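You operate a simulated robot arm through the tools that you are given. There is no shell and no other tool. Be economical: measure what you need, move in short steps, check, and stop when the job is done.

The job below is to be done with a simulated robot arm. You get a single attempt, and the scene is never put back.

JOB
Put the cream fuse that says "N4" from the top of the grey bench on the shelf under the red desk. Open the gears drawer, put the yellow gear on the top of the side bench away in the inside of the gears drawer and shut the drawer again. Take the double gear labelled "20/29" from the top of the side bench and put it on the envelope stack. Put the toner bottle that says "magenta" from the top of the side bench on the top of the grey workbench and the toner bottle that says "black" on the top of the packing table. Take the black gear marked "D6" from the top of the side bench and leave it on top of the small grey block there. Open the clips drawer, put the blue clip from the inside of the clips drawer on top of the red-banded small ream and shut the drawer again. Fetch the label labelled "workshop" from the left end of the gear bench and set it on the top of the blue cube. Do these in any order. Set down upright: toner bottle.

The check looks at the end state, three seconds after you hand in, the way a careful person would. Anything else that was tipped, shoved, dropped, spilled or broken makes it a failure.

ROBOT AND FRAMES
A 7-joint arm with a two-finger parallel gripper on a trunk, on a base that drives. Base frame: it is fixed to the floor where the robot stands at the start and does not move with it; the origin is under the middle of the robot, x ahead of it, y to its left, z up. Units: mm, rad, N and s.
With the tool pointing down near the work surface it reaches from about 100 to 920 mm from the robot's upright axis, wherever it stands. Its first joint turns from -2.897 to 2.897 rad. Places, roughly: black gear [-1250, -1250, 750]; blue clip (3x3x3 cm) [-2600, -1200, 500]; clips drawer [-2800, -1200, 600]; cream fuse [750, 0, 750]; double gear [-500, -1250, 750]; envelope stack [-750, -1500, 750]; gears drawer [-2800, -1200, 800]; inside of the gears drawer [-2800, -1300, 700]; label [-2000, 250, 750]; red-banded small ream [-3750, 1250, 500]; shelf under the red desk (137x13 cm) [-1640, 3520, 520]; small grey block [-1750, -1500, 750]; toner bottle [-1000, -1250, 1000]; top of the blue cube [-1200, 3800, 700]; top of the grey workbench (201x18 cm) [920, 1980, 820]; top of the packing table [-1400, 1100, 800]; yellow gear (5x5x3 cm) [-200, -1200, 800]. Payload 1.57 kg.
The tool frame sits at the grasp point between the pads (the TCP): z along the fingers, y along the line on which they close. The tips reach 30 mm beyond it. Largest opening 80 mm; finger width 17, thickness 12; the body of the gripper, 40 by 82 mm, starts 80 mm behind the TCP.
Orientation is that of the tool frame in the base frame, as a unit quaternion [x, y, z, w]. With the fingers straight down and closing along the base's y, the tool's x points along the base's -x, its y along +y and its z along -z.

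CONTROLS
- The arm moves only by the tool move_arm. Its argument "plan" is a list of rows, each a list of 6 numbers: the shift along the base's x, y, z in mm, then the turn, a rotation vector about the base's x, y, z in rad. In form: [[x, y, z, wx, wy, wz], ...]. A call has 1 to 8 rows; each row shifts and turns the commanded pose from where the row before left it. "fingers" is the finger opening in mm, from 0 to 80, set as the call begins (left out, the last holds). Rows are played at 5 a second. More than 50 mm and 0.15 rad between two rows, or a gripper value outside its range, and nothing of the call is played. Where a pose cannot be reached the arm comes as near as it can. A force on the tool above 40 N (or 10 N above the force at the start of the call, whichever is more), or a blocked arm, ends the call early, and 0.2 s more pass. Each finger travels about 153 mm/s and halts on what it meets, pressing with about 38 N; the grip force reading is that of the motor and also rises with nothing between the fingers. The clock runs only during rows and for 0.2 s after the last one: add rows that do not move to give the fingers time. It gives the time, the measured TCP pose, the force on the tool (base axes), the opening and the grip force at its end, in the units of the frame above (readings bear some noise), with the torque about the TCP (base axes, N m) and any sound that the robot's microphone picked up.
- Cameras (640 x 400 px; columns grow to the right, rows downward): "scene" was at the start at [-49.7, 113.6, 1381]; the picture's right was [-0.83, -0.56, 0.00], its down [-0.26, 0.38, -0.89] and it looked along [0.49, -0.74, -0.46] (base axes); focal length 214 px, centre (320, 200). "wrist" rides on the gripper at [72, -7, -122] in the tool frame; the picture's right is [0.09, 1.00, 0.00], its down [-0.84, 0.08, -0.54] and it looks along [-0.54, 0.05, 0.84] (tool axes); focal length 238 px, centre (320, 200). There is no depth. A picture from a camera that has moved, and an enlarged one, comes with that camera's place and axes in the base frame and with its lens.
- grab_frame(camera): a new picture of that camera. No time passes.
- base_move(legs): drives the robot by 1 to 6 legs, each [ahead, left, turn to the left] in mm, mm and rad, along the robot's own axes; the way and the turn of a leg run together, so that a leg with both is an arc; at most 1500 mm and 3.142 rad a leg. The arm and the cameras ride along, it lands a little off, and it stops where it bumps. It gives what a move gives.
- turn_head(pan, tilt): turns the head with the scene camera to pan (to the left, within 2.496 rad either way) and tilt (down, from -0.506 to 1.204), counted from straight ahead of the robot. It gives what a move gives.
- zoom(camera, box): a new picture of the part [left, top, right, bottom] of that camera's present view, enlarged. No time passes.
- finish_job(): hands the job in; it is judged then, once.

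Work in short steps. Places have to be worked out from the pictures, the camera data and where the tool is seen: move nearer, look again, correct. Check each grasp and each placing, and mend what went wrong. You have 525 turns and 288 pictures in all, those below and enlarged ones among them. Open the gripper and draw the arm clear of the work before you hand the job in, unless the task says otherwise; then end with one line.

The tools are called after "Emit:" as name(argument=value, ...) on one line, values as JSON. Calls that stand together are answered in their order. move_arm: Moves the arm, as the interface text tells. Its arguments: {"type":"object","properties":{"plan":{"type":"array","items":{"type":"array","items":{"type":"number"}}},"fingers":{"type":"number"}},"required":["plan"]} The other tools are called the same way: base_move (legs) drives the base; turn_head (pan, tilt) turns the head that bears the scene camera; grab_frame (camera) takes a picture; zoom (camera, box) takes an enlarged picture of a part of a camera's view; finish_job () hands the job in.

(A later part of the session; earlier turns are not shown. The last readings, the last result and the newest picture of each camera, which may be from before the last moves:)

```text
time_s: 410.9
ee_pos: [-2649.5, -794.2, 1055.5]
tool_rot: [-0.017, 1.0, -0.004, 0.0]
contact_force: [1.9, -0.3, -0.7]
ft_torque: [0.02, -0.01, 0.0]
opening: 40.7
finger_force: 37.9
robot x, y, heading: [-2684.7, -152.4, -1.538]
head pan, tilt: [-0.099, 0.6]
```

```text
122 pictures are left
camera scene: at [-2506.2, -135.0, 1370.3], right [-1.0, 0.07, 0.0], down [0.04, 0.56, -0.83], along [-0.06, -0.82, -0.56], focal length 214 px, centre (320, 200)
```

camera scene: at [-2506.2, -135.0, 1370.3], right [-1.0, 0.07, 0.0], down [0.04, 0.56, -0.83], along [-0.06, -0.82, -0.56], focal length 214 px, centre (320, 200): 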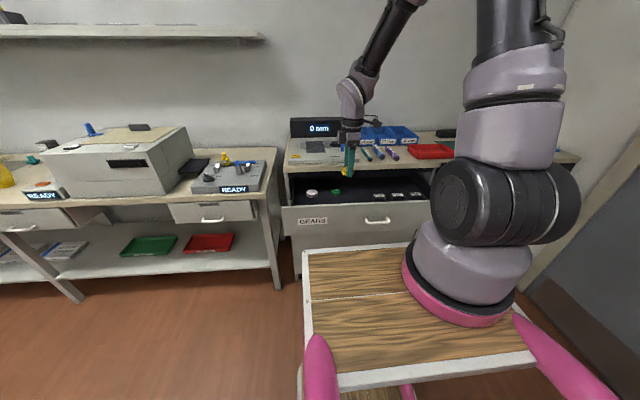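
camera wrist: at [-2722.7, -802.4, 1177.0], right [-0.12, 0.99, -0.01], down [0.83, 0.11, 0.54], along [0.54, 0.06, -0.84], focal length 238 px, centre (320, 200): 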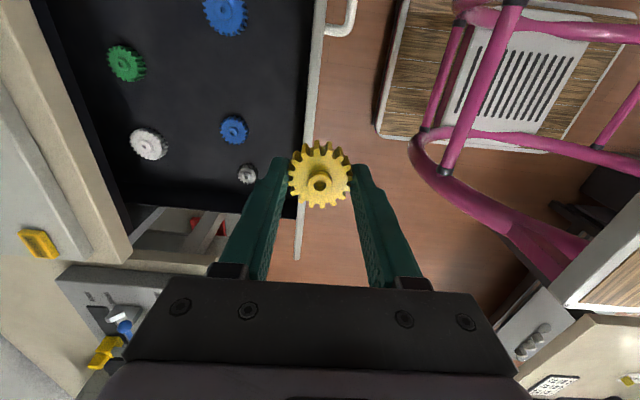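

Free spot at about (-2662, -928). I move over it and descend into the drawer.

Emit:
move_arm(plan=[[-4, -45, 0, 0, 0, 0], [-4, -45, 0, 0, 0, 0], [-4, -44, 0, 0, 0, 0], [0, 0, -50, 0, 0, 0], [0, 0, -50, 0, 0, 0], [0, 0, -50, 0, 0, 0], [0, 0, -50, 0, 0, 0]])

Emit:
grab_frame(camera="wrist")

```text
time_s: 412.5
ee_pos: [-2664.5, -928.0, 855.1]
tool_rot: [-0.017, 1.0, -0.003, 0.001]
contact_force: [0.1, 0.3, 0.8]
ft_torque: [-0.06, -0.03, -0.01]
opening: 40.7
finger_force: 38.0
robot x, y, heading: [-2682.6, -151.8, -1.541]
head pan, tilt: [-0.099, 0.6]
```

```text
121 pictures are left
camera wrist: at [-2737.0, -936.5, 976.1], right [-0.12, 0.99, -0.01], down [0.83, 0.11, 0.54], along [0.54, 0.06, -0.84], focal length 238 px, centre (320, 200)
```

wrist: 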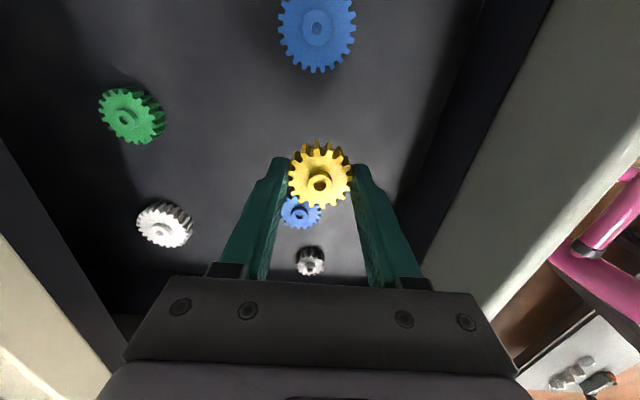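

Emit:
move_arm(plan=[[5, 0, -40, 0, 0, 0], [4, 0, -35, 0, 0, 0], [0, 0, -8, 0, 0, 0], [0, 0, -8, 0, 0, 0], [0, 0, -6, 0, 0, 0], [0, 0, -6, 0, 0, 0], [0, 0, -6, 0, 0, 0], [0, 0, 0, 0, 0, 0]])

Emit:
grab_frame(camera="wrist")

```text
time_s: 413.4
ee_pos: [-2653.3, -933.0, 773.2]
tool_rot: [-0.016, 1.0, -0.008, 0.0]
contact_force: [-1.5, -0.7, 13.0]
ft_torque: [0.36, 0.02, 0.09]
opening: 40.7
finger_force: 38.4
robot x, y, heading: [-2687.9, -149.7, -1.541]
head pan, tilt: [-0.099, 0.6]
stopped in row 4: the force on the tool passed its limit at 55 N (the readings are from after the stop); the commanded pose is now the measured one
```

```text
120 pictures are left
camera wrist: at [-2726.6, -939.9, 895.1], right [-0.12, 0.99, -0.02], down [0.83, 0.11, 0.54], along [0.54, 0.05, -0.84], focal length 238 px, centre (320, 200)
```

wrist: 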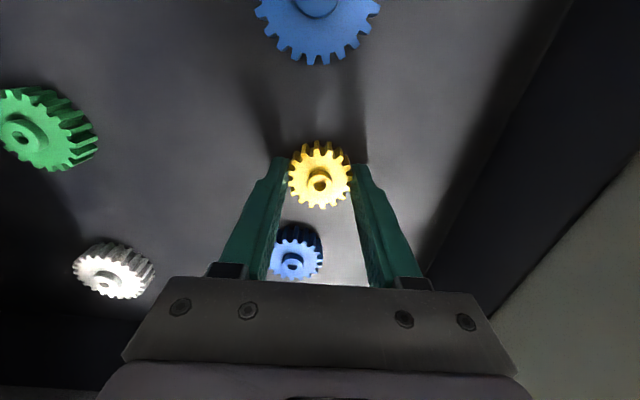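

Contact with the drawer floor at z≈773. I release and lift out.

Emit:
move_arm(plan=[[0, 0, 1, 0, 0, 0], [0, 0, 0, 0, 0, 0], [0, 0, 0, 0, 0, 0]], fingers=62)

Emit:
move_arm(plan=[[0, 0, 40, 0, 0, 0], [0, 0, 50, 0, 0, 0], [0, 0, 50, 0, 0, 0], [0, 0, 50, 0, 0, 0], [0, 0, 30, 0, 0, 0], [0, 45, 0, 0, 0, 0], [0, 45, 0, 0, 0, 0], [0, 45, 0, 0, 0, 0]])

Emit:
grab_frame(camera="wrist")

```text
time_s: 414.2
ee_pos: [-2653.4, -933.0, 773.0]
tool_rot: [-0.017, 1.0, -0.008, 0.0]
contact_force: [1.2, -0.9, 14.5]
ft_torque: [0.6, -0.01, -0.04]
opening: 61.7
finger_force: 0.0
robot x, y, heading: [-2685.1, -151.9, -1.543]
head pan, tilt: [-0.099, 0.6]
```

```text
time_s: 416.0
ee_pos: [-2654.6, -796.2, 991.6]
tool_rot: [-0.016, 1.0, -0.007, -0.001]
contact_force: [-0.5, 0.5, 0.0]
ft_torque: [0.04, 0.01, 0.04]
opening: 61.6
finger_force: 0.0
robot x, y, heading: [-2681.6, -154.3, -1.545]
head pan, tilt: [-0.099, 0.6]
```

```text
119 pictures are left
camera wrist: at [-2727.6, -804.1, 1113.0], right [-0.12, 0.99, -0.01], down [0.83, 0.11, 0.54], along [0.54, 0.06, -0.84], focal length 238 px, centre (320, 200)
```

wrist: 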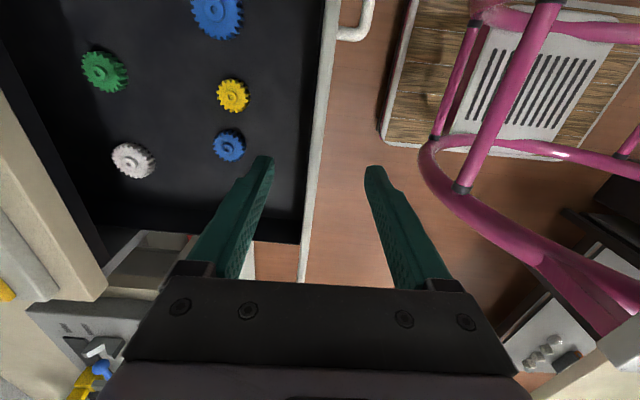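

The yellow gear is in the drawer. I back up, lower the closed fingers in front of the drawer face, tilt, and push it shut.

Emit:
base_move(legs=[[-120, 0, -0.03]])

Emit:
move_arm(plan=[[0, 0, -45, 0, 0, 0], [0, 0, -45, 0, 0, 0], [0, 0, -45, 0, 0, 0], [0, 0, -20, -0.14, 0, 0], [0, 0, 0, -0.14, 0, 0], [0, 0, 0, -0.14, 0, 0], [0, 0, 0, -0.14, 0, 0], [0, 0, 0, -0.14, 0, 0]], fingers=10)

Emit:
grab_frame(camera="wrist")

```text
time_s: 417.2
ee_pos: [-2675.2, -676.2, 991.0]
tool_rot: [-0.001, 1.0, -0.007, 0.0]
contact_force: [0.1, 0.7, -0.6]
ft_torque: [-0.04, 0.03, 0.04]
opening: 62.0
finger_force: 0.1
robot x, y, heading: [-2687.6, -33.2, -1.571]
head pan, tilt: [-0.099, 0.6]
```

```text
time_s: 419.0
ee_pos: [-2675.8, -675.9, 837.2]
tool_rot: [-0.001, 0.936, -0.351, -0.001]
contact_force: [-0.1, 1.2, 0.4]
ft_torque: [-0.02, 0.02, 0.0]
opening: 9.9
finger_force: 0.1
robot x, y, heading: [-2687.4, -33.1, -1.576]
head pan, tilt: [-0.099, 0.6]
```

```text
118 pictures are left
camera wrist: at [-2749.6, -601.2, 933.0], right [-0.1, 0.75, -0.65], down [0.84, 0.42, 0.36], along [0.54, -0.51, -0.67], focal length 238 px, centre (320, 200)
```

wrist: 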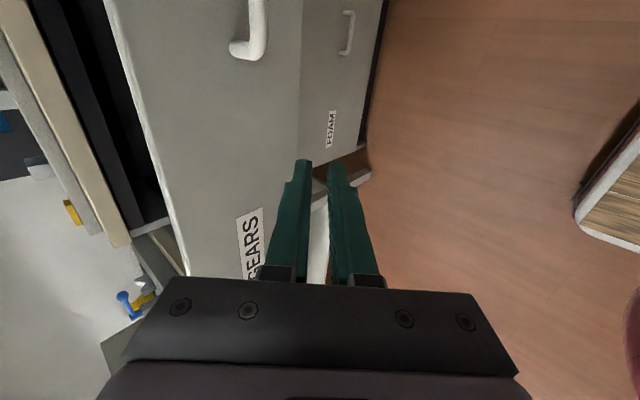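

Emit:
move_arm(plan=[[0, 0, -22, 0, 0, 0], [0, 0, 0, 0, 0, 0]])

Emit:
base_move(legs=[[210, 0, 0]])

Emit:
move_arm(plan=[[0, -30, 0, 0, 0, 0], [0, -30, 0, 0, 0, 0], [0, -30, 0, 0, 0, 0], [0, -30, 0, 0, 0, 0], [0, -10, 0, 0, 0, 0], [0, 0, 0, 0, 0, 0]])

Emit:
move_arm(plan=[[0, -8, 0, 0, 0, 0], [0, -8, 0, 0, 0, 0], [0, -8, 0, 0, 0, 0], [0, -8, 0, 0, 0, 0], [0, -8, 0, 0, 0, 0], [0, -8, 0, 0, 0, 0], [0, -8, 0, 0, 0, 0], [0, -8, 0, 0, 0, 0]])

Emit:
grab_frame(camera="wrist")

```text
time_s: 419.6
ee_pos: [-2674.8, -676.4, 814.0]
tool_rot: [-0.002, 0.937, -0.35, 0.0]
contact_force: [-0.6, 0.2, 0.5]
ft_torque: [-0.02, 0.03, -0.01]
opening: 10.2
finger_force: 0.0
robot x, y, heading: [-2690.0, -32.0, -1.571]
head pan, tilt: [-0.099, 0.6]
```

```text
time_s: 421.3
ee_pos: [-2671.9, -885.0, 814.7]
tool_rot: [-0.004, 0.937, -0.35, 0.0]
contact_force: [0.6, 0.3, -0.1]
ft_torque: [0.0, -0.02, 0.0]
opening: 10.1
finger_force: 0.1
robot x, y, heading: [-2685.6, -242.3, -1.569]
head pan, tilt: [-0.099, 0.6]
```

```text
time_s: 422.7
ee_pos: [-2671.3, -1017.0, 814.8]
tool_rot: [-0.002, 0.937, -0.349, 0.0]
contact_force: [0.6, 0.3, -0.2]
ft_torque: [0.01, 0.0, 0.01]
opening: 9.9
finger_force: 0.2
robot x, y, heading: [-2686.3, -236.0, -1.569]
head pan, tilt: [-0.099, 0.6]
```

```text
time_s: 423.8
ee_pos: [-2671.6, -1046.5, 816.0]
tool_rot: [-0.004, 0.938, -0.348, -0.001]
contact_force: [0.7, 22.1, 20.1]
ft_torque: [-0.29, 0.0, 0.0]
opening: 6.3
finger_force: 0.0
robot x, y, heading: [-2686.7, -238.0, -1.565]
head pan, tilt: [-0.099, 0.6]
stopped in row 5: the force on the tool passed its limit at 50 N (the readings are from after the stop); the commanded pose is now the measured one
```

```text
117 pictures are left
camera wrist: at [-2745.9, -972.6, 911.8], right [-0.1, 0.75, -0.65], down [0.84, 0.42, 0.36], along [0.54, -0.51, -0.67], focal length 238 px, centre (320, 200)
```

wrist: 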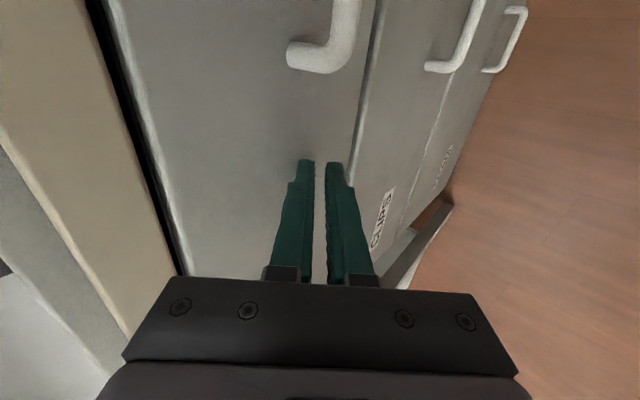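

The drawer is shut. I retract, then drive to the toner bottles.

Emit:
move_arm(plan=[[0, 45, 10, 0, 0, 0], [0, 40, 25, 0.1, 0, 0], [0, 40, 25, 0.14, 0, 0], [0, 10, 45, 0.14, 0, 0], [0, 10, 45, 0.14, 0, 0], [0, 0, 45, 0.14, 0, 0], [0, 0, 45, 0.05, 0, 0], [0, 0, 45, 0, 0, 0]], fingers=60)

Emit:
turn_head(pan=0.0, tilt=0.6)

Emit:
grab_frame(camera="scene")

```text
time_s: 425.6
ee_pos: [-2671.5, -905.2, 1098.7]
tool_rot: [-0.004, 1.0, 0.001, 0.001]
contact_force: [-0.2, 0.9, -0.3]
ft_torque: [0.04, -0.02, -0.01]
opening: 59.8
finger_force: 0.1
robot x, y, heading: [-2689.4, -238.0, -1.566]
head pan, tilt: [-0.099, 0.6]
```

```text
time_s: 426.3
ee_pos: [-2672.8, -904.9, 1097.9]
tool_rot: [-0.002, 1.0, 0.0, 0.001]
contact_force: [0.1, 0.5, -0.1]
ft_torque: [0.0, -0.01, -0.01]
opening: 60.3
finger_force: 0.1
robot x, y, heading: [-2691.2, -241.0, -1.563]
head pan, tilt: [0.0, 0.6]
```

```text
116 pictures are left
camera scene: at [-2498.6, -228.3, 1370.3], right [-1.0, 0.0, 0.0], down [0.0, 0.56, -0.83], along [0.0, -0.83, -0.56], focal length 214 px, centre (320, 200)
```

scene: 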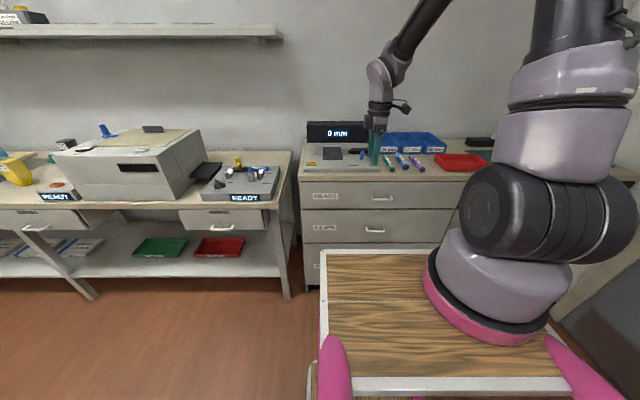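

Both drawers are flush. I raise the arm and strafe east along the bench to the black and magenta bottles.

Emit:
move_arm(plan=[[0, 20, 40, 0, 0, 0], [0, 20, 40, 0, 0, 0], [0, 0, 0, 0, 0, 0]])

Emit:
base_move(legs=[[230, 0, -0.008], [0, 1000, 0], [0, 500, 0]])

Emit:
grab_frame(camera="scene")

Emit:
grab_frame(camera="wrist")

```text
time_s: 427.1
ee_pos: [-2671.6, -863.4, 1180.4]
tool_rot: [-0.002, 1.0, 0.0, 0.001]
contact_force: [0.0, 0.2, 0.1]
ft_torque: [-0.01, -0.02, 0.03]
opening: 59.8
finger_force: 0.0
robot x, y, heading: [-2686.9, -245.1, -1.568]
head pan, tilt: [0.0, 0.6]
```

```text
time_s: 436.2
ee_pos: [-1154.6, -1098.4, 1180.5]
tool_rot: [0.0, 1.0, -0.001, 0.001]
contact_force: [0.3, 0.0, -0.1]
ft_torque: [-0.01, -0.01, 0.02]
opening: 60.1
finger_force: 0.0
robot x, y, heading: [-1170.1, -477.5, -1.572]
head pan, tilt: [0.0, 0.6]
```

```text
115 pictures are left
camera scene: at [-977.9, -464.1, 1370.3], right [-1.0, 0.0, 0.0], down [0.0, 0.56, -0.83], along [0.0, -0.83, -0.56], focal length 214 px, centre (320, 200)
```

scene: 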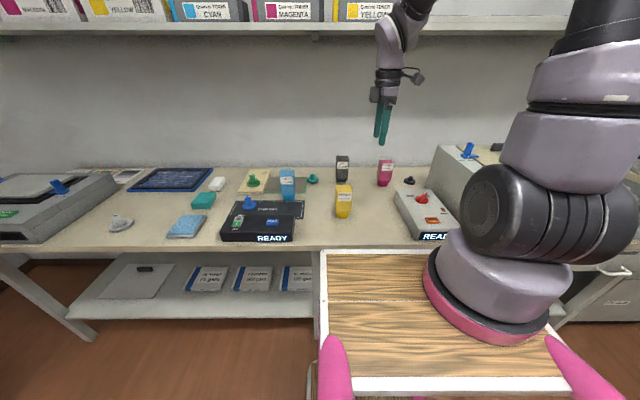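

```text
114 pictures are left
camera wrist: at [-1229.2, -1104.7, 1301.1], right [-0.09, 1.0, 0.0], down [0.84, 0.08, 0.54], along [0.54, 0.05, -0.84], focal length 238 px, centre (320, 200)
```

wrist: 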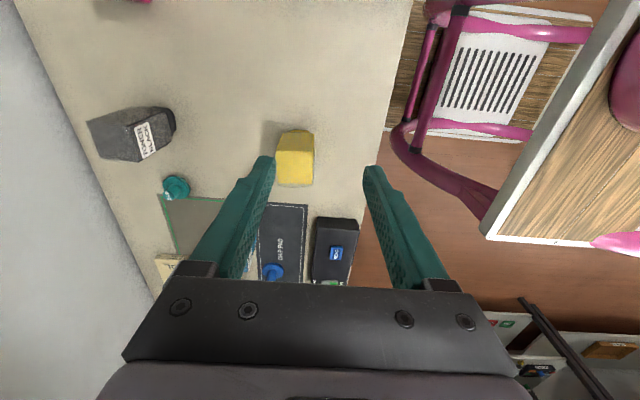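

Emit:
zoom(camera="scene", box=[310, 140, 420, 230])

Emit:
zoom(camera="wrist", box=[70, 80, 190, 180])

```text
4.44 times, centred on (365, 185) of scene
camera zoom: at [-977.9, -464.1, 1370.3], right [-1.0, 0.0, 0.0], down [0.0, 0.56, -0.83], along [0.0, -0.83, -0.56], focal length 953 px, centre (120, 267)
```

zoom: 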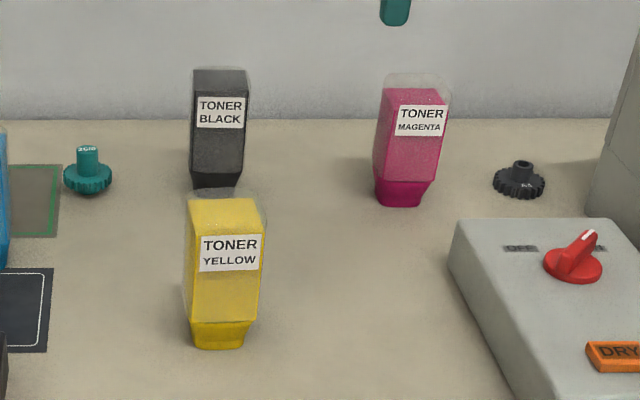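

```text
4.00 times, centred on (130, 130) of wrist
camera zoom: at [-1229.2, -1104.7, 1301.1], right [-0.09, 1.0, 0.0], down [0.84, 0.08, 0.54], along [0.54, 0.05, -0.84], focal length 953 px, centre (1080, 480)
```

zoom: 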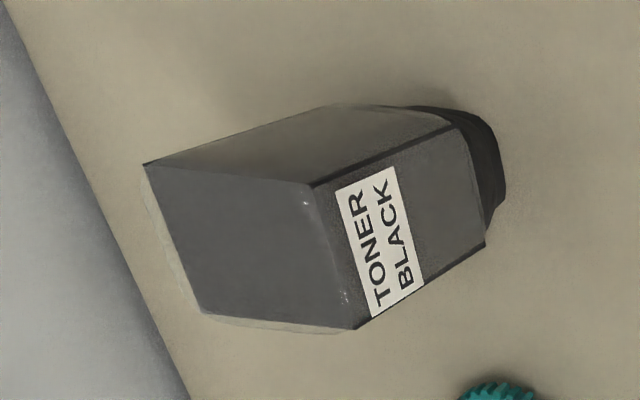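

The bottles stand square to the bench: black at about x -1115..-1060, y -1416..-1363, top ≈970. I roll the tool to nominal (fingers closing along x) so I can slide in sideways below the shelf, moving to y≈-1255 behind the yellow bottle.

Emit:
move_arm(plan=[[5, -12, 0, 0, 0, -0.143], [5, -12, 0, 0, 0, -0.143], [5, -12, 0, 0, 0, -0.143], [5, -12, 0, 0, 0, -0.143], [5, -12, 0, 0, 0, -0.143], [5, -12, 0, 0, 0, -0.143], [5, -12, 0, 0, 0, -0.143], [5, -12, 0, 0, 0, -0.143]], fingers=80)

Emit:
move_arm(plan=[[5, -12, 0, 0, 0, -0.143], [5, -12, 0, 0, 0, -0.143], [5, -12, 0, 0, 0, -0.141], [5, -14, 0, 0, 0, 0], [0, 0, -50, 0, 0, 0], [0, 0, -50, 0, 0, 0]])

Emit:
grab_frame(camera="wrist")

```text
time_s: 438.0
ee_pos: [-1116.5, -1194.8, 1180.0]
tool_rot: [0.542, 0.84, -0.001, 0.0]
contact_force: [0.3, -0.1, 0.3]
ft_torque: [-0.01, -0.02, 0.0]
opening: 79.8
finger_force: 0.1
robot x, y, heading: [-1171.4, -472.6, -1.575]
head pan, tilt: [0.0, 0.6]
```

```text
time_s: 439.4
ee_pos: [-1095.0, -1244.5, 1079.5]
tool_rot: [0.707, 0.707, 0.0, 0.001]
contact_force: [0.5, -0.3, 0.4]
ft_torque: [-0.03, 0.03, 0.02]
opening: 80.0
finger_force: 0.1
robot x, y, heading: [-1166.8, -473.2, -1.572]
head pan, tilt: [0.0, 0.6]
```

```text
111 pictures are left
camera wrist: at [-1103.1, -1172.2, 1201.1], right [1.0, 0.09, 0.0], down [0.08, -0.84, 0.54], along [0.05, -0.54, -0.84], focal length 238 px, centre (320, 200)
```

wrist: 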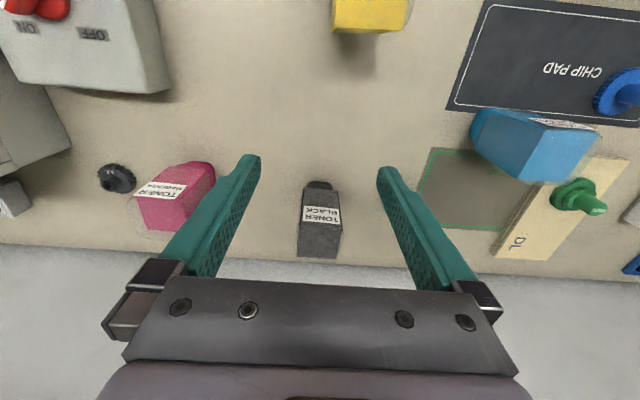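

Emit:
base_move(legs=[[45, 0, 0]])

Emit:
move_arm(plan=[[4, 0, -40, 0, 0, 0], [4, 0, -40, 0, 0, 0], [0, 0, -40, 0, 0, 0], [0, 0, -25, 0, 0, 0], [0, 0, 0, 0, 0, 0]])

Emit:
grab_frame(camera="wrist")

```text
time_s: 440.3
ee_pos: [-1094.3, -1289.7, 1079.5]
tool_rot: [0.706, 0.708, -0.001, 0.0]
contact_force: [-0.8, -0.9, -0.1]
ft_torque: [0.01, 0.01, -0.01]
opening: 79.9
finger_force: 0.1
robot x, y, heading: [-1168.5, -520.9, -1.571]
head pan, tilt: [0.0, 0.6]
```

```text
time_s: 441.5
ee_pos: [-1087.8, -1288.9, 933.9]
tool_rot: [0.707, 0.708, -0.002, 0.0]
contact_force: [0.1, -0.3, 0.4]
ft_torque: [-0.02, 0.02, 0.02]
opening: 80.2
finger_force: 0.1
robot x, y, heading: [-1168.5, -520.4, -1.576]
head pan, tilt: [0.0, 0.6]
```

```text
110 pictures are left
camera wrist: at [-1096.2, -1216.8, 1056.4], right [1.0, 0.09, 0.0], down [0.08, -0.84, 0.54], along [0.05, -0.54, -0.84], focal length 238 px, centre (320, 200)
```

wrist: 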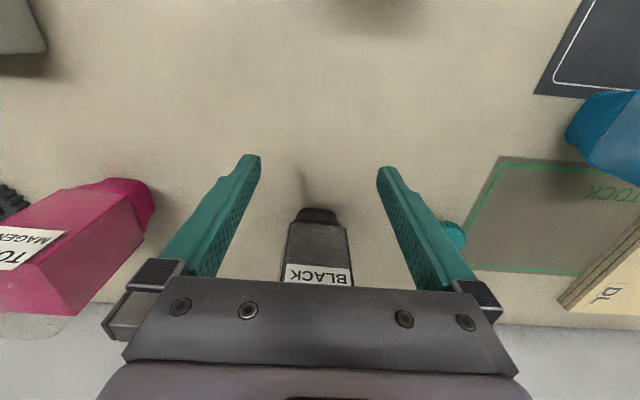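

The bottle is centred. I slide in 100 mm and close.

Emit:
move_arm(plan=[[0, -34, 0, 0, 0, 0], [0, -33, 0, 0, 0, 0], [0, -33, 0, 0, 0, 0], [0, 0, 0, 0, 0, 0]])

Emit:
move_arm(plan=[[0, 0, 0, 0, 0, 0], [0, 0, 0, 0, 0, 0], [0, 0, 0, 0, 0, 0]], fingers=20)

Emit:
grab_frame(camera="wrist")

Emit:
grab_frame(camera="scene")

```text
time_s: 442.5
ee_pos: [-1087.7, -1390.3, 934.6]
tool_rot: [0.706, 0.708, -0.002, -0.001]
contact_force: [0.1, -0.6, 0.4]
ft_torque: [0.0, 0.04, 0.01]
opening: 80.3
finger_force: 0.0
robot x, y, heading: [-1167.4, -518.8, -1.573]
head pan, tilt: [0.0, 0.6]
```

```text
time_s: 443.3
ee_pos: [-1087.5, -1391.3, 934.0]
tool_rot: [0.707, 0.707, 0.0, -0.001]
contact_force: [0.4, -0.3, -0.3]
ft_torque: [0.0, -0.03, -0.02]
opening: 62.0
finger_force: 37.6
robot x, y, heading: [-1166.8, -518.3, -1.568]
head pan, tilt: [0.0, 0.6]
```

```text
109 pictures are left
camera wrist: at [-1095.5, -1317.4, 1056.4], right [1.0, 0.09, 0.0], down [0.08, -0.84, 0.54], along [0.05, -0.54, -0.84], focal length 238 px, centre (320, 200)
```

wrist: 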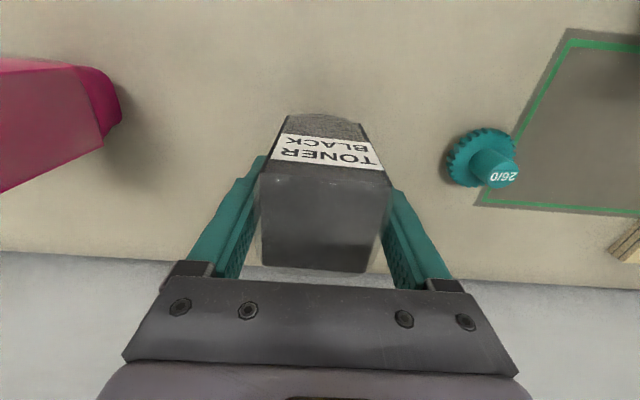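

```text
108 pictures are left
camera scene: at [-978.0, -508.6, 1370.3], right [-1.0, 0.0, 0.0], down [0.0, 0.56, -0.83], along [0.0, -0.83, -0.56], focal length 214 px, centre (320, 200)
```

scene: 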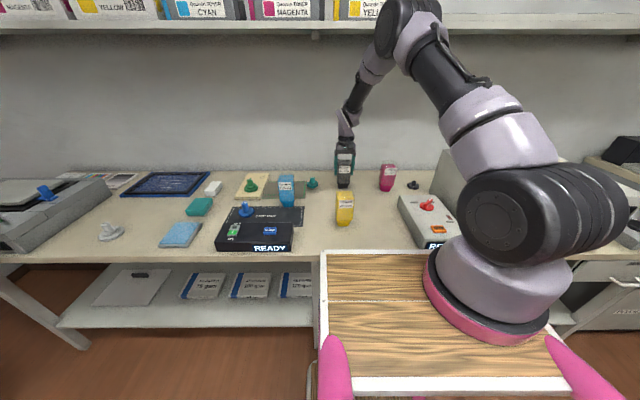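

The black bottle is held (62 mm). I lift slightly, draw it out, then raise above the other bottles.

Emit:
move_arm(plan=[[0, 0, 15, 0, 0, 0], [0, 0, 15, 0, 0, 0], [0, 40, 5, 0, 0, 0], [0, 40, 5, 0, 0, 0], [0, 40, 5, 0, 0, 0], [0, 5, 45, 0, 0, 0], [0, 0, 45, 0, 0, 0], [0, 0, 40, 0, 0, 0]])

Emit:
move_arm(plan=[[0, 45, 0, 0, 0, 0], [0, 45, 0, 0, 0, 0], [0, 45, 0, 0, 0, 0], [0, 35, 0, 0, 0, 0]])

Emit:
grab_frame(camera="wrist")

```text
time_s: 445.1
ee_pos: [-1086.9, -1264.0, 1109.1]
tool_rot: [0.706, 0.708, -0.001, -0.001]
contact_force: [-1.2, -0.1, -2.5]
ft_torque: [0.02, 0.02, 0.0]
opening: 61.7
finger_force: 38.1
robot x, y, heading: [-1167.8, -519.3, -1.572]
head pan, tilt: [0.0, 0.6]
```

```text
time_s: 446.1
ee_pos: [-1087.1, -1094.9, 1109.9]
tool_rot: [0.707, 0.707, 0.0, 0.0]
contact_force: [0.1, 0.1, -3.1]
ft_torque: [0.04, 0.01, 0.04]
opening: 61.7
finger_force: 38.4
robot x, y, heading: [-1168.6, -519.7, -1.573]
head pan, tilt: [0.0, 0.6]
```

```text
107 pictures are left
camera wrist: at [-1094.8, -1022.4, 1231.5], right [1.0, 0.09, 0.0], down [0.08, -0.84, 0.54], along [0.05, -0.54, -0.84], focal length 238 px, centre (320, 200)
```

wrist: 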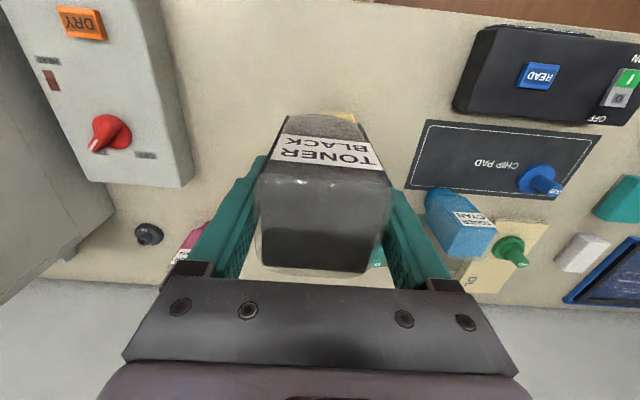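

Secure. I drive east, back north up the aisle without turning, and west behind the packing table so I face it from the north.

Emit:
base_move(legs=[[0, 1010, 0], [-1400, 0, 0], [-1400, 0, 0]])

Emit:
base_move(legs=[[0, -900, 0]])

Emit:
turn_head(pan=0.0, tilt=0.55)

Emit:
grab_frame(camera="scene")

```text
time_s: 464.5
ee_pos: [-136.3, 1707.0, 1109.8]
tool_rot: [0.697, 0.717, -0.002, 0.0]
contact_force: [-0.2, -0.5, -2.2]
ft_torque: [0.01, 0.02, 0.03]
opening: 61.8
finger_force: 37.7
robot x, y, heading: [-232.9, 2275.9, -1.547]
head pan, tilt: [0.0, 0.6]
```

```text
time_s: 469.3
ee_pos: [-1050.6, 1684.7, 1110.3]
tool_rot: [0.698, 0.716, -0.001, 0.0]
contact_force: [0.0, 0.8, -2.2]
ft_torque: [-0.02, 0.02, 0.0]
opening: 61.7
finger_force: 38.4
robot x, y, heading: [-1147.3, 2259.8, -1.545]
head pan, tilt: [0.0, 0.6]
```

```text
time_s: 469.9
ee_pos: [-1051.6, 1684.0, 1110.3]
tool_rot: [0.698, 0.716, -0.002, 0.0]
contact_force: [0.9, -0.5, -2.6]
ft_torque: [0.01, -0.02, -0.01]
opening: 61.6
finger_force: 37.7
robot x, y, heading: [-1141.4, 2258.6, -1.55]
head pan, tilt: [0.0, 0.55]
```

```text
106 pictures are left
camera scene: at [-955.8, 2271.5, 1374.8], right [-1.0, -0.02, 0.0], down [-0.01, 0.52, -0.85], along [0.02, -0.85, -0.52], focal length 214 px, centre (320, 200)
```

scene: 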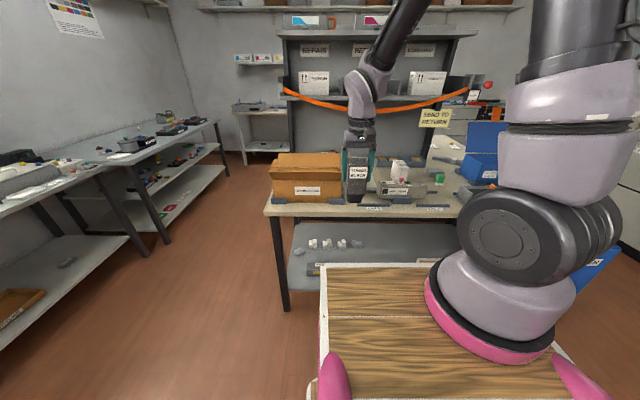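

Emit:
zoom(camera="scene", box=[260, 120, 520, 260])

Emit:
grab_frame(camera="wrist")

```text
2.46 times, centred on (390, 190) of scene
camera zoom: at [-955.8, 2271.5, 1374.8], right [-1.0, -0.02, 0.0], down [-0.01, 0.52, -0.85], along [0.02, -0.85, -0.52], focal length 528 px, centre (148, 225)
```

zoom: 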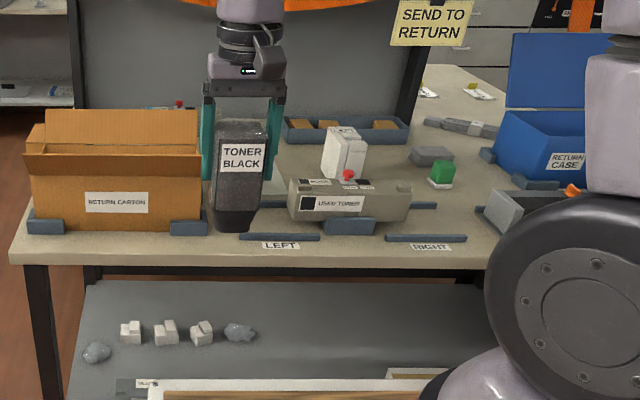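

```text
104 pictures are left
camera wrist: at [-1060.4, 1756.7, 1231.8], right [0.99, 0.12, 0.0], down [0.1, -0.83, 0.54], along [0.06, -0.54, -0.84], focal length 238 px, centre (320, 200)
```

wrist: 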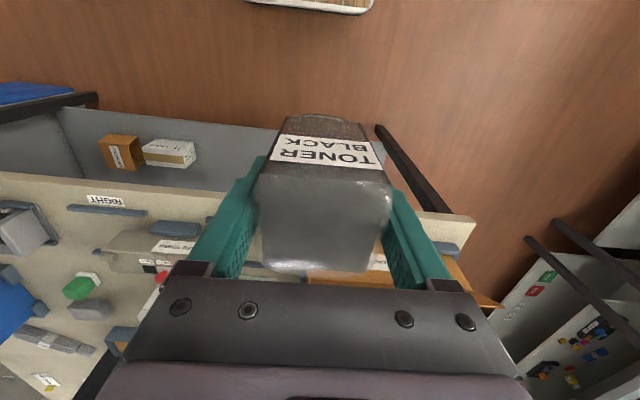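

I shift 300 mm west to see the table unobstructed.

Emit:
base_move(legs=[[0, -320, -0.02]])

Emit:
turn_head(pan=0.2, tilt=0.6)

Emit:
zoom(camera="scene", box=[160, 90, 480, 270])

Emit:
grab_frame(camera="wrist")

```text
time_s: 472.1
ee_pos: [-1384.1, 1678.5, 1110.6]
tool_rot: [0.706, 0.709, -0.001, 0.0]
contact_force: [-1.2, -0.3, -2.2]
ft_torque: [0.0, 0.01, 0.0]
opening: 61.8
finger_force: 38.0
robot x, y, heading: [-1467.3, 2257.0, -1.57]
head pan, tilt: [0.0, 0.55]
```

```text
time_s: 472.8
ee_pos: [-1383.7, 1679.0, 1109.5]
tool_rot: [0.706, 0.708, 0.0, -0.001]
contact_force: [0.0, -0.7, -1.4]
ft_torque: [0.0, -0.01, -0.02]
opening: 61.8
finger_force: 37.8
robot x, y, heading: [-1464.3, 2252.2, -1.574]
head pan, tilt: [0.201, 0.6]
```

```text
2.00 times, centred on (320, 180) of scene
camera zoom: at [-1258.7, 2266.9, 1370.3], right [-0.98, -0.2, 0.0], down [-0.11, 0.55, -0.83], along [0.16, -0.81, -0.56], focal length 429 px, centre (320, 240)
```

zoom: 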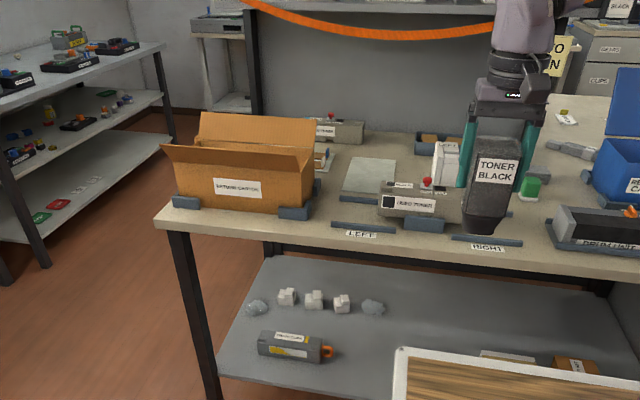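

```text
102 pictures are left
camera wrist: at [-1392.1, 1751.3, 1231.8], right [1.0, 0.1, 0.0], down [0.08, -0.84, 0.54], along [0.05, -0.54, -0.84], focal length 238 px, centre (320, 200)
```

wrist: 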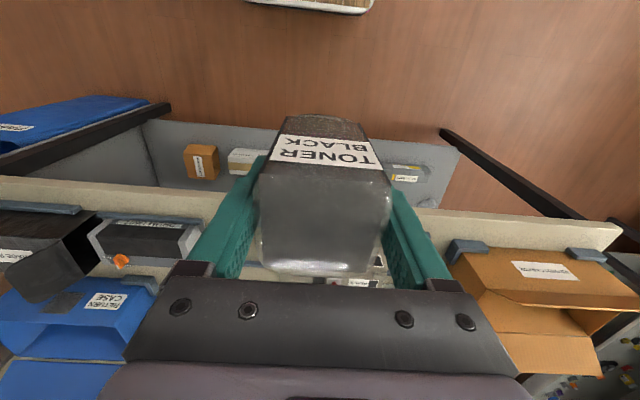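

Emit:
base_move(legs=[[40, 170, 0]])

Emit:
zoom(camera="wrist", box=[0, 160, 260, 330])

Emit:
zoom(camera="scene", box=[300, 120, 500, 240])

```text
time_s: 474.3
ee_pos: [-1212.3, 1638.5, 1111.2]
tool_rot: [0.705, 0.709, -0.002, 0.0]
contact_force: [0.3, -1.5, -2.4]
ft_torque: [-0.04, -0.01, 0.0]
opening: 62.0
finger_force: 38.1
robot x, y, heading: [-1289.4, 2213.9, -1.573]
head pan, tilt: [0.201, 0.6]
```

```text
2.35 times, centred on (130, 245) of wrist
camera zoom: at [-1219.0, 1711.6, 1231.8], right [1.0, 0.1, 0.0], down [0.08, -0.84, 0.54], along [0.05, -0.54, -0.84], focal length 561 px, centre (767, 94)
```

zoom: 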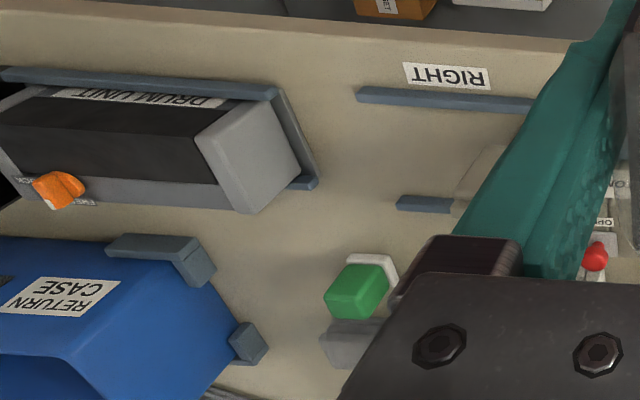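

```text
3.20 times, centred on (400, 180) of scene
camera zoom: at [-1085.7, 2227.3, 1370.3], right [-0.98, -0.2, 0.0], down [-0.11, 0.55, -0.83], along [0.16, -0.81, -0.57], focal length 686 px, centre (64, 264)
```

zoom: 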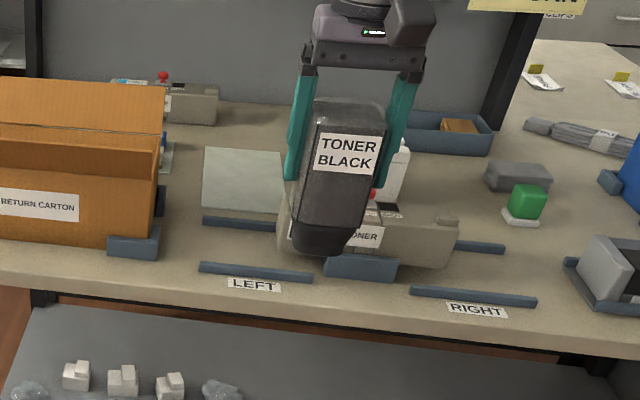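

The free spot is around (-1620, 1243), between the drum-unit tray, the guide bars and the green switch. I position the base and bring the bottle above it.

Emit:
base_move(legs=[[0, -370, 0], [190, 0, 0]])

Emit:
move_arm(plan=[[-8, -35, 0, 0, 0, 0], [-8, -35, 0, 0, 0, 0], [-8, -35, 0, 0, 0, 0], [0, 0, 0, 0, 0, 0]])

Emit:
grab_frame(camera="wrist")

Emit:
grab_frame(camera="scene")

```text
time_s: 477.7
ee_pos: [-1577.0, 1449.3, 1110.6]
tool_rot: [0.708, 0.706, -0.001, 0.0]
contact_force: [-0.4, -0.6, -1.6]
ft_torque: [0.03, -0.03, 0.0]
opening: 61.9
finger_force: 37.8
robot x, y, heading: [-1653.4, 2023.1, -1.572]
head pan, tilt: [0.201, 0.6]
```

```text
time_s: 478.7
ee_pos: [-1602.6, 1344.3, 1110.2]
tool_rot: [0.708, 0.706, -0.001, 0.0]
contact_force: [0.8, 0.4, -1.7]
ft_torque: [0.01, -0.01, -0.01]
opening: 61.9
finger_force: 37.6
robot x, y, heading: [-1655.3, 2022.9, -1.572]
head pan, tilt: [0.201, 0.6]
```

```text
99 pictures are left
camera wrist: at [-1608.7, 1417.0, 1231.9], right [1.0, 0.09, 0.0], down [0.08, -0.84, 0.54], along [0.05, -0.54, -0.84], focal length 238 px, centre (320, 200)
```

wrist: 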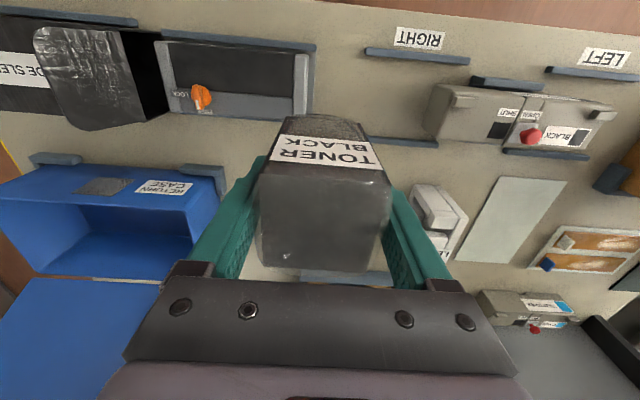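

```text
98 pictures are left
camera scene: at [-1448.5, 2036.1, 1370.3], right [-0.98, -0.19, 0.0], down [-0.11, 0.55, -0.83], along [0.16, -0.81, -0.56], focal length 214 px, centre (320, 200)
```

scene: 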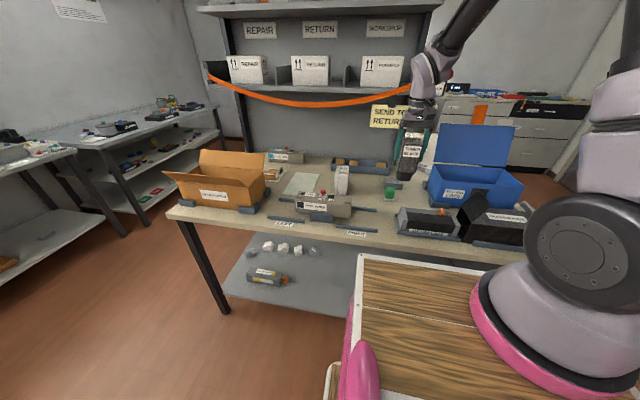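

Emit:
move_arm(plan=[[0, -34, 0, 0, 0, 0], [0, -33, 0, 0, 0, 0], [0, -30, 0, 0, 0, 0], [0, 0, -45, 0, 0, 0], [0, 0, -45, 0, 0, 0], [0, 0, -40, 0, 0, 0], [0, 0, 0, 0, 0, 0]])

Emit:
grab_frame(camera="wrist")

Emit:
zoom(camera="scene", box=[340, 110, 480, 250])

```text
time_s: 480.3
ee_pos: [-1601.6, 1248.7, 980.5]
tool_rot: [0.708, 0.706, -0.001, 0.001]
contact_force: [-0.6, 1.0, -0.9]
ft_torque: [0.01, -0.03, -0.02]
opening: 62.1
finger_force: 38.2
robot x, y, heading: [-1658.4, 2024.0, -1.575]
head pan, tilt: [0.201, 0.6]
```

```text
97 pictures are left
camera wrist: at [-1609.4, 1320.6, 1102.6], right [1.0, 0.09, 0.0], down [0.08, -0.84, 0.54], along [0.05, -0.54, -0.84], focal length 238 px, centre (320, 200)
```

wrist: 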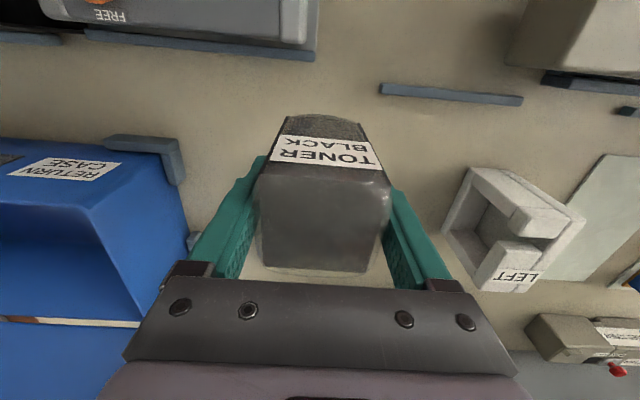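

```text
2.86 times, centred on (410, 180) of scene
camera zoom: at [-1448.5, 2036.0, 1370.3], right [-0.98, -0.19, 0.0], down [-0.11, 0.55, -0.83], along [0.16, -0.81, -0.56], focal length 613 px, centre (63, 257)
```

zoom: 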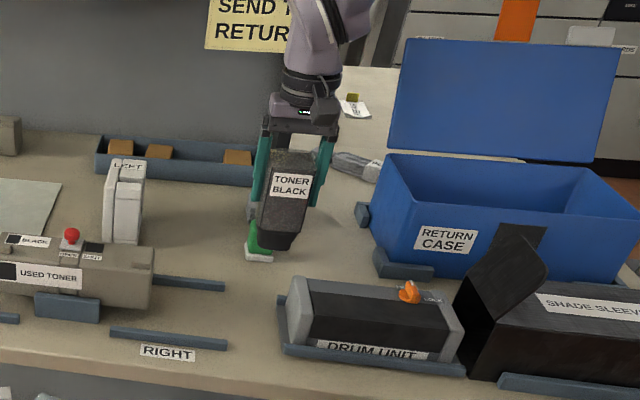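

I shift 8 mm away from the green switch and lower the bottle to contact.

Emit:
move_arm(plan=[[2, 8, -30, 0, 0, 0], [0, 0, -15, 0, 0, 0], [0, 0, -5, 0, 0, 0], [0, 0, -4, 0, 0, 0], [0, 0, -3, 0, 0, 0], [0, 0, 0, 0, 0, 0]])

Emit:
grab_frame(camera="wrist")

```text
time_s: 481.7
ee_pos: [-1599.0, 1254.8, 923.4]
tool_rot: [0.707, 0.707, -0.002, 0.0]
contact_force: [0.4, 0.2, -1.9]
ft_torque: [-0.01, -0.01, -0.01]
opening: 61.9
finger_force: 38.0
robot x, y, heading: [-1658.0, 2022.2, -1.582]
head pan, tilt: [0.201, 0.6]
```

```text
95 pictures are left
camera wrist: at [-1606.8, 1327.1, 1044.0], right [1.0, 0.09, 0.0], down [0.08, -0.84, 0.54], along [0.05, -0.54, -0.84], focal length 238 px, centre (320, 200)
```

wrist: 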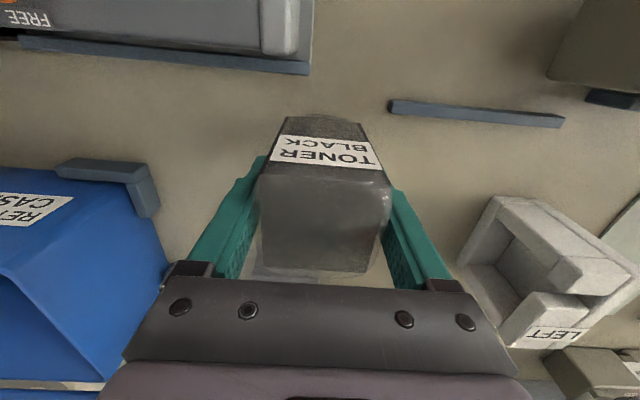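

Emit:
move_arm(plan=[[0, 0, -3, 0, 0, 0], [0, 0, -3, 0, 0, 0], [0, 0, -3, 0, 0, 0], [0, 0, -3, 0, 0, 0], [0, 0, -3, 0, 0, 0], [0, 0, -3, 0, 0, 0], [0, 0, 0, 0, 0, 0]])

```text
time_s: 483.3
ee_pos: [-1598.8, 1255.7, 906.6]
tool_rot: [0.708, 0.706, -0.002, 0.001]
contact_force: [-2.7, -1.2, 30.6]
ft_torque: [-0.18, -0.09, -0.07]
opening: 61.7
finger_force: 38.0
robot x, y, heading: [-1653.4, 2027.0, -1.577]
head pan, tilt: [0.201, 0.6]
```

Firm contact at z≈906. I relieve 2 mm and check around the bottle before releasing.

Emit:
move_arm(plan=[[0, 0, 2, 0, 0, 0], [0, 0, 0, 0, 0, 0]])

Emit:
zoom(camera="scene", box=[370, 140, 450, 220])

```text
time_s: 483.9
ee_pos: [-1597.6, 1256.1, 907.4]
tool_rot: [0.708, 0.707, -0.001, 0.0]
contact_force: [-0.2, -3.4, 6.2]
ft_torque: [-0.47, -0.2, -0.11]
opening: 61.7
finger_force: 38.4
robot x, y, heading: [-1655.9, 2020.1, -1.582]
head pan, tilt: [0.201, 0.6]
```

```text
5.00 times, centred on (410, 180) of scene
camera zoom: at [-1448.5, 2036.1, 1370.3], right [-0.98, -0.19, 0.0], down [-0.11, 0.55, -0.83], along [0.16, -0.81, -0.56], focal length 1072 px, centre (-130, 300)
```

zoom: 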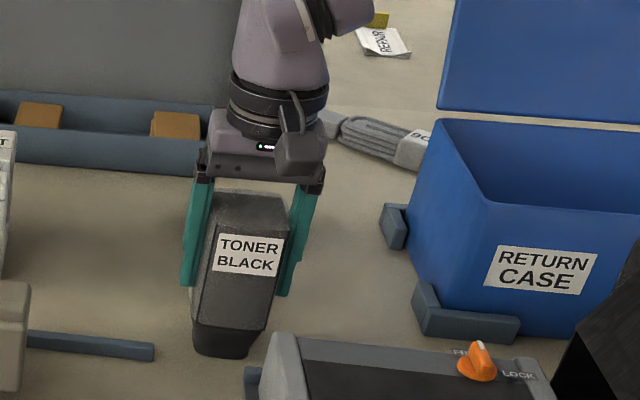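

The bottle stands on the table clear of everything. I open and lift away.

Emit:
move_arm(plan=[[0, 0, 0, 0, 0, 0], [0, 0, 0, 0, 0, 0], [0, 0, 0, 0, 0, 0]], fingers=78)

Emit:
move_arm(plan=[[0, 0, 30, 0, 0, 0], [0, 0, 50, 0, 0, 0], [0, 0, 50, 0, 0, 0], [0, 0, 50, 0, 0, 0], [0, 10, 40, 0, 0, 0], [0, 45, 0, 0, 0, 0], [0, 45, 0, 0, 0, 0], [0, 45, 0, 0, 0, 0]])

Emit:
grab_frame(camera="wrist")

Emit:
zoom(camera="scene", box=[330, 120, 490, 250])

```text
time_s: 484.7
ee_pos: [-1597.5, 1256.8, 906.4]
tool_rot: [0.708, 0.706, -0.001, 0.0]
contact_force: [0.1, -0.5, -0.2]
ft_torque: [-0.01, 0.03, 0.01]
opening: 78.1
finger_force: 0.1
robot x, y, heading: [-1652.4, 2025.4, -1.576]
head pan, tilt: [0.201, 0.6]
```

```text
time_s: 486.5
ee_pos: [-1600.1, 1399.0, 1128.4]
tool_rot: [0.708, 0.707, -0.001, -0.001]
contact_force: [0.1, -1.3, 0.3]
ft_torque: [0.03, 0.05, 0.0]
opening: 77.8
finger_force: 0.1
robot x, y, heading: [-1655.3, 2025.6, -1.581]
head pan, tilt: [0.201, 0.6]
```

```text
93 pictures are left
camera wrist: at [-1608.1, 1471.1, 1250.1], right [1.0, 0.09, 0.0], down [0.08, -0.84, 0.54], along [0.05, -0.54, -0.84], focal length 238 px, centre (320, 200)
```

wrist: 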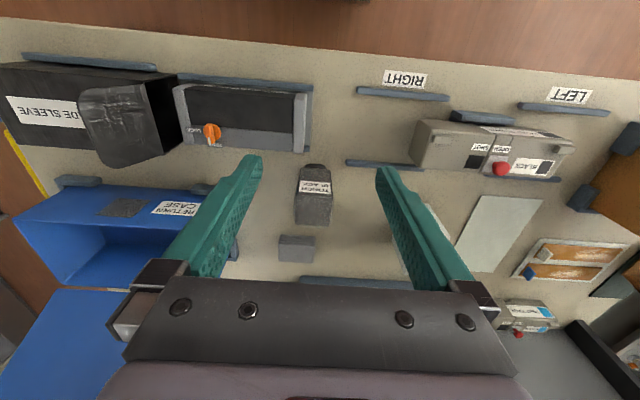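

```text
3.08 times, centred on (410, 185) of scene
camera zoom: at [-1448.5, 2035.3, 1370.3], right [-0.98, -0.19, 0.0], down [-0.11, 0.55, -0.82], along [0.16, -0.81, -0.57], focal length 660 px, centre (43, 246)
```

zoom: 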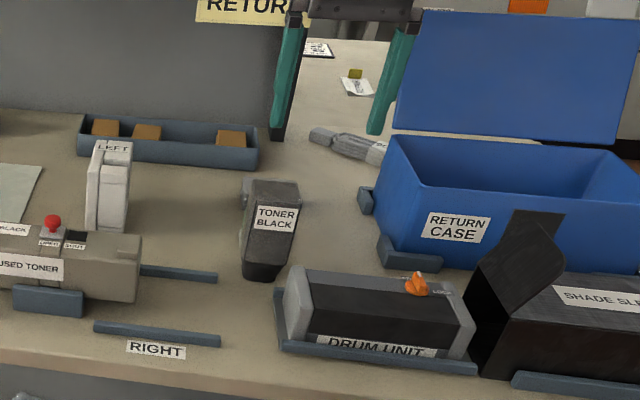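

The black toner stands upright on the packing table. Back to the side bench for the magenta bottle.

Emit:
base_move(legs=[[-245, 0, 0.01], [0, 1460, 0], [1400, 0, 0], [1320, 0, 0], [0, -1060, 0]])

Emit:
grab_frame(camera="wrist")

Emit:
grab_frame(camera="scene")

```text
time_s: 513.1
ee_pos: [-1239.6, -1079.3, 1129.1]
tool_rot: [0.717, 0.698, -0.001, 0.0]
contact_force: [-0.8, -1.2, 0.3]
ft_torque: [0.0, 0.01, -0.02]
opening: 78.0
finger_force: 0.0
robot x, y, heading: [-1277.2, -453.6, -1.597]
head pan, tilt: [0.201, 0.6]
```

```text
91 pictures are left
camera wrist: at [-1245.3, -1007.3, 1250.5], right [1.0, 0.07, 0.0], down [0.06, -0.84, 0.54], along [0.03, -0.54, -0.84], focal length 238 px, centre (320, 200)
```

wrist: 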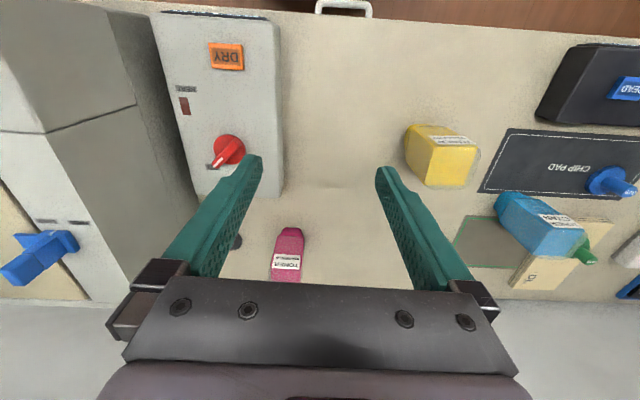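

```text
90 pictures are left
camera scene: at [-1071.7, -446.5, 1370.3], right [-0.99, -0.17, 0.0], down [-0.1, 0.56, -0.83], along [0.14, -0.81, -0.56], focal length 214 px, centre (320, 200)
```

scene: 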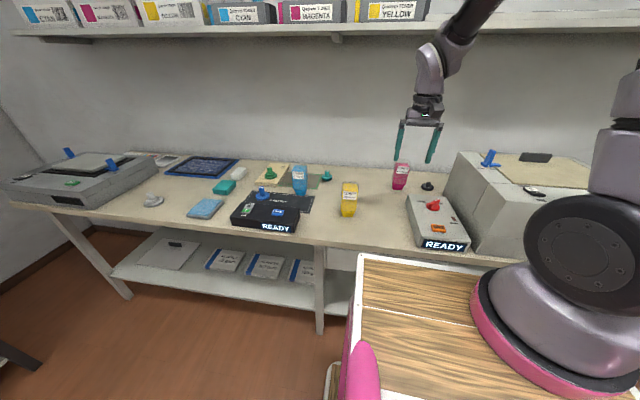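

Emit:
base_move(legs=[[62, 0, 0.026]])

Emit:
move_arm(plan=[[-16, -38, 0, 0, 0, 0], [-16, -38, 0, 0, 0, 0], [-16, -38, 0, 0, 0, 0], [0, 0, -45, 0, 0, 0], [0, 0, -45, 0, 0, 0]])

Emit:
grab_frame(camera="wrist")

```text
time_s: 514.1
ee_pos: [-1224.5, -1140.7, 1129.3]
tool_rot: [0.707, 0.707, -0.001, 0.001]
contact_force: [-0.2, -1.2, -0.6]
ft_torque: [-0.01, 0.0, 0.02]
opening: 77.7
finger_force: 0.1
robot x, y, heading: [-1278.4, -515.3, -1.575]
head pan, tilt: [0.201, 0.6]
```

```text
time_s: 515.3
ee_pos: [-1274.8, -1253.6, 1039.8]
tool_rot: [0.708, 0.706, -0.001, 0.001]
contact_force: [0.4, 0.6, 0.5]
ft_torque: [-0.03, -0.01, -0.01]
opening: 77.9
finger_force: 0.1
robot x, y, heading: [-1280.0, -517.4, -1.577]
head pan, tilt: [0.201, 0.6]
```

```text
89 pictures are left
camera wrist: at [-1282.5, -1181.3, 1160.2], right [1.0, 0.09, 0.0], down [0.08, -0.84, 0.54], along [0.05, -0.54, -0.84], focal length 238 px, centre (320, 200)
```

wrist: 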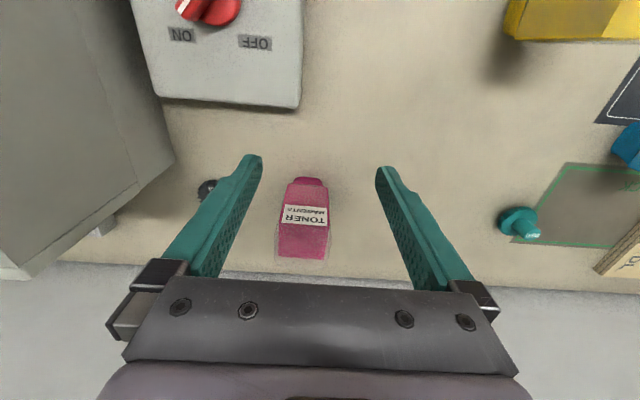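

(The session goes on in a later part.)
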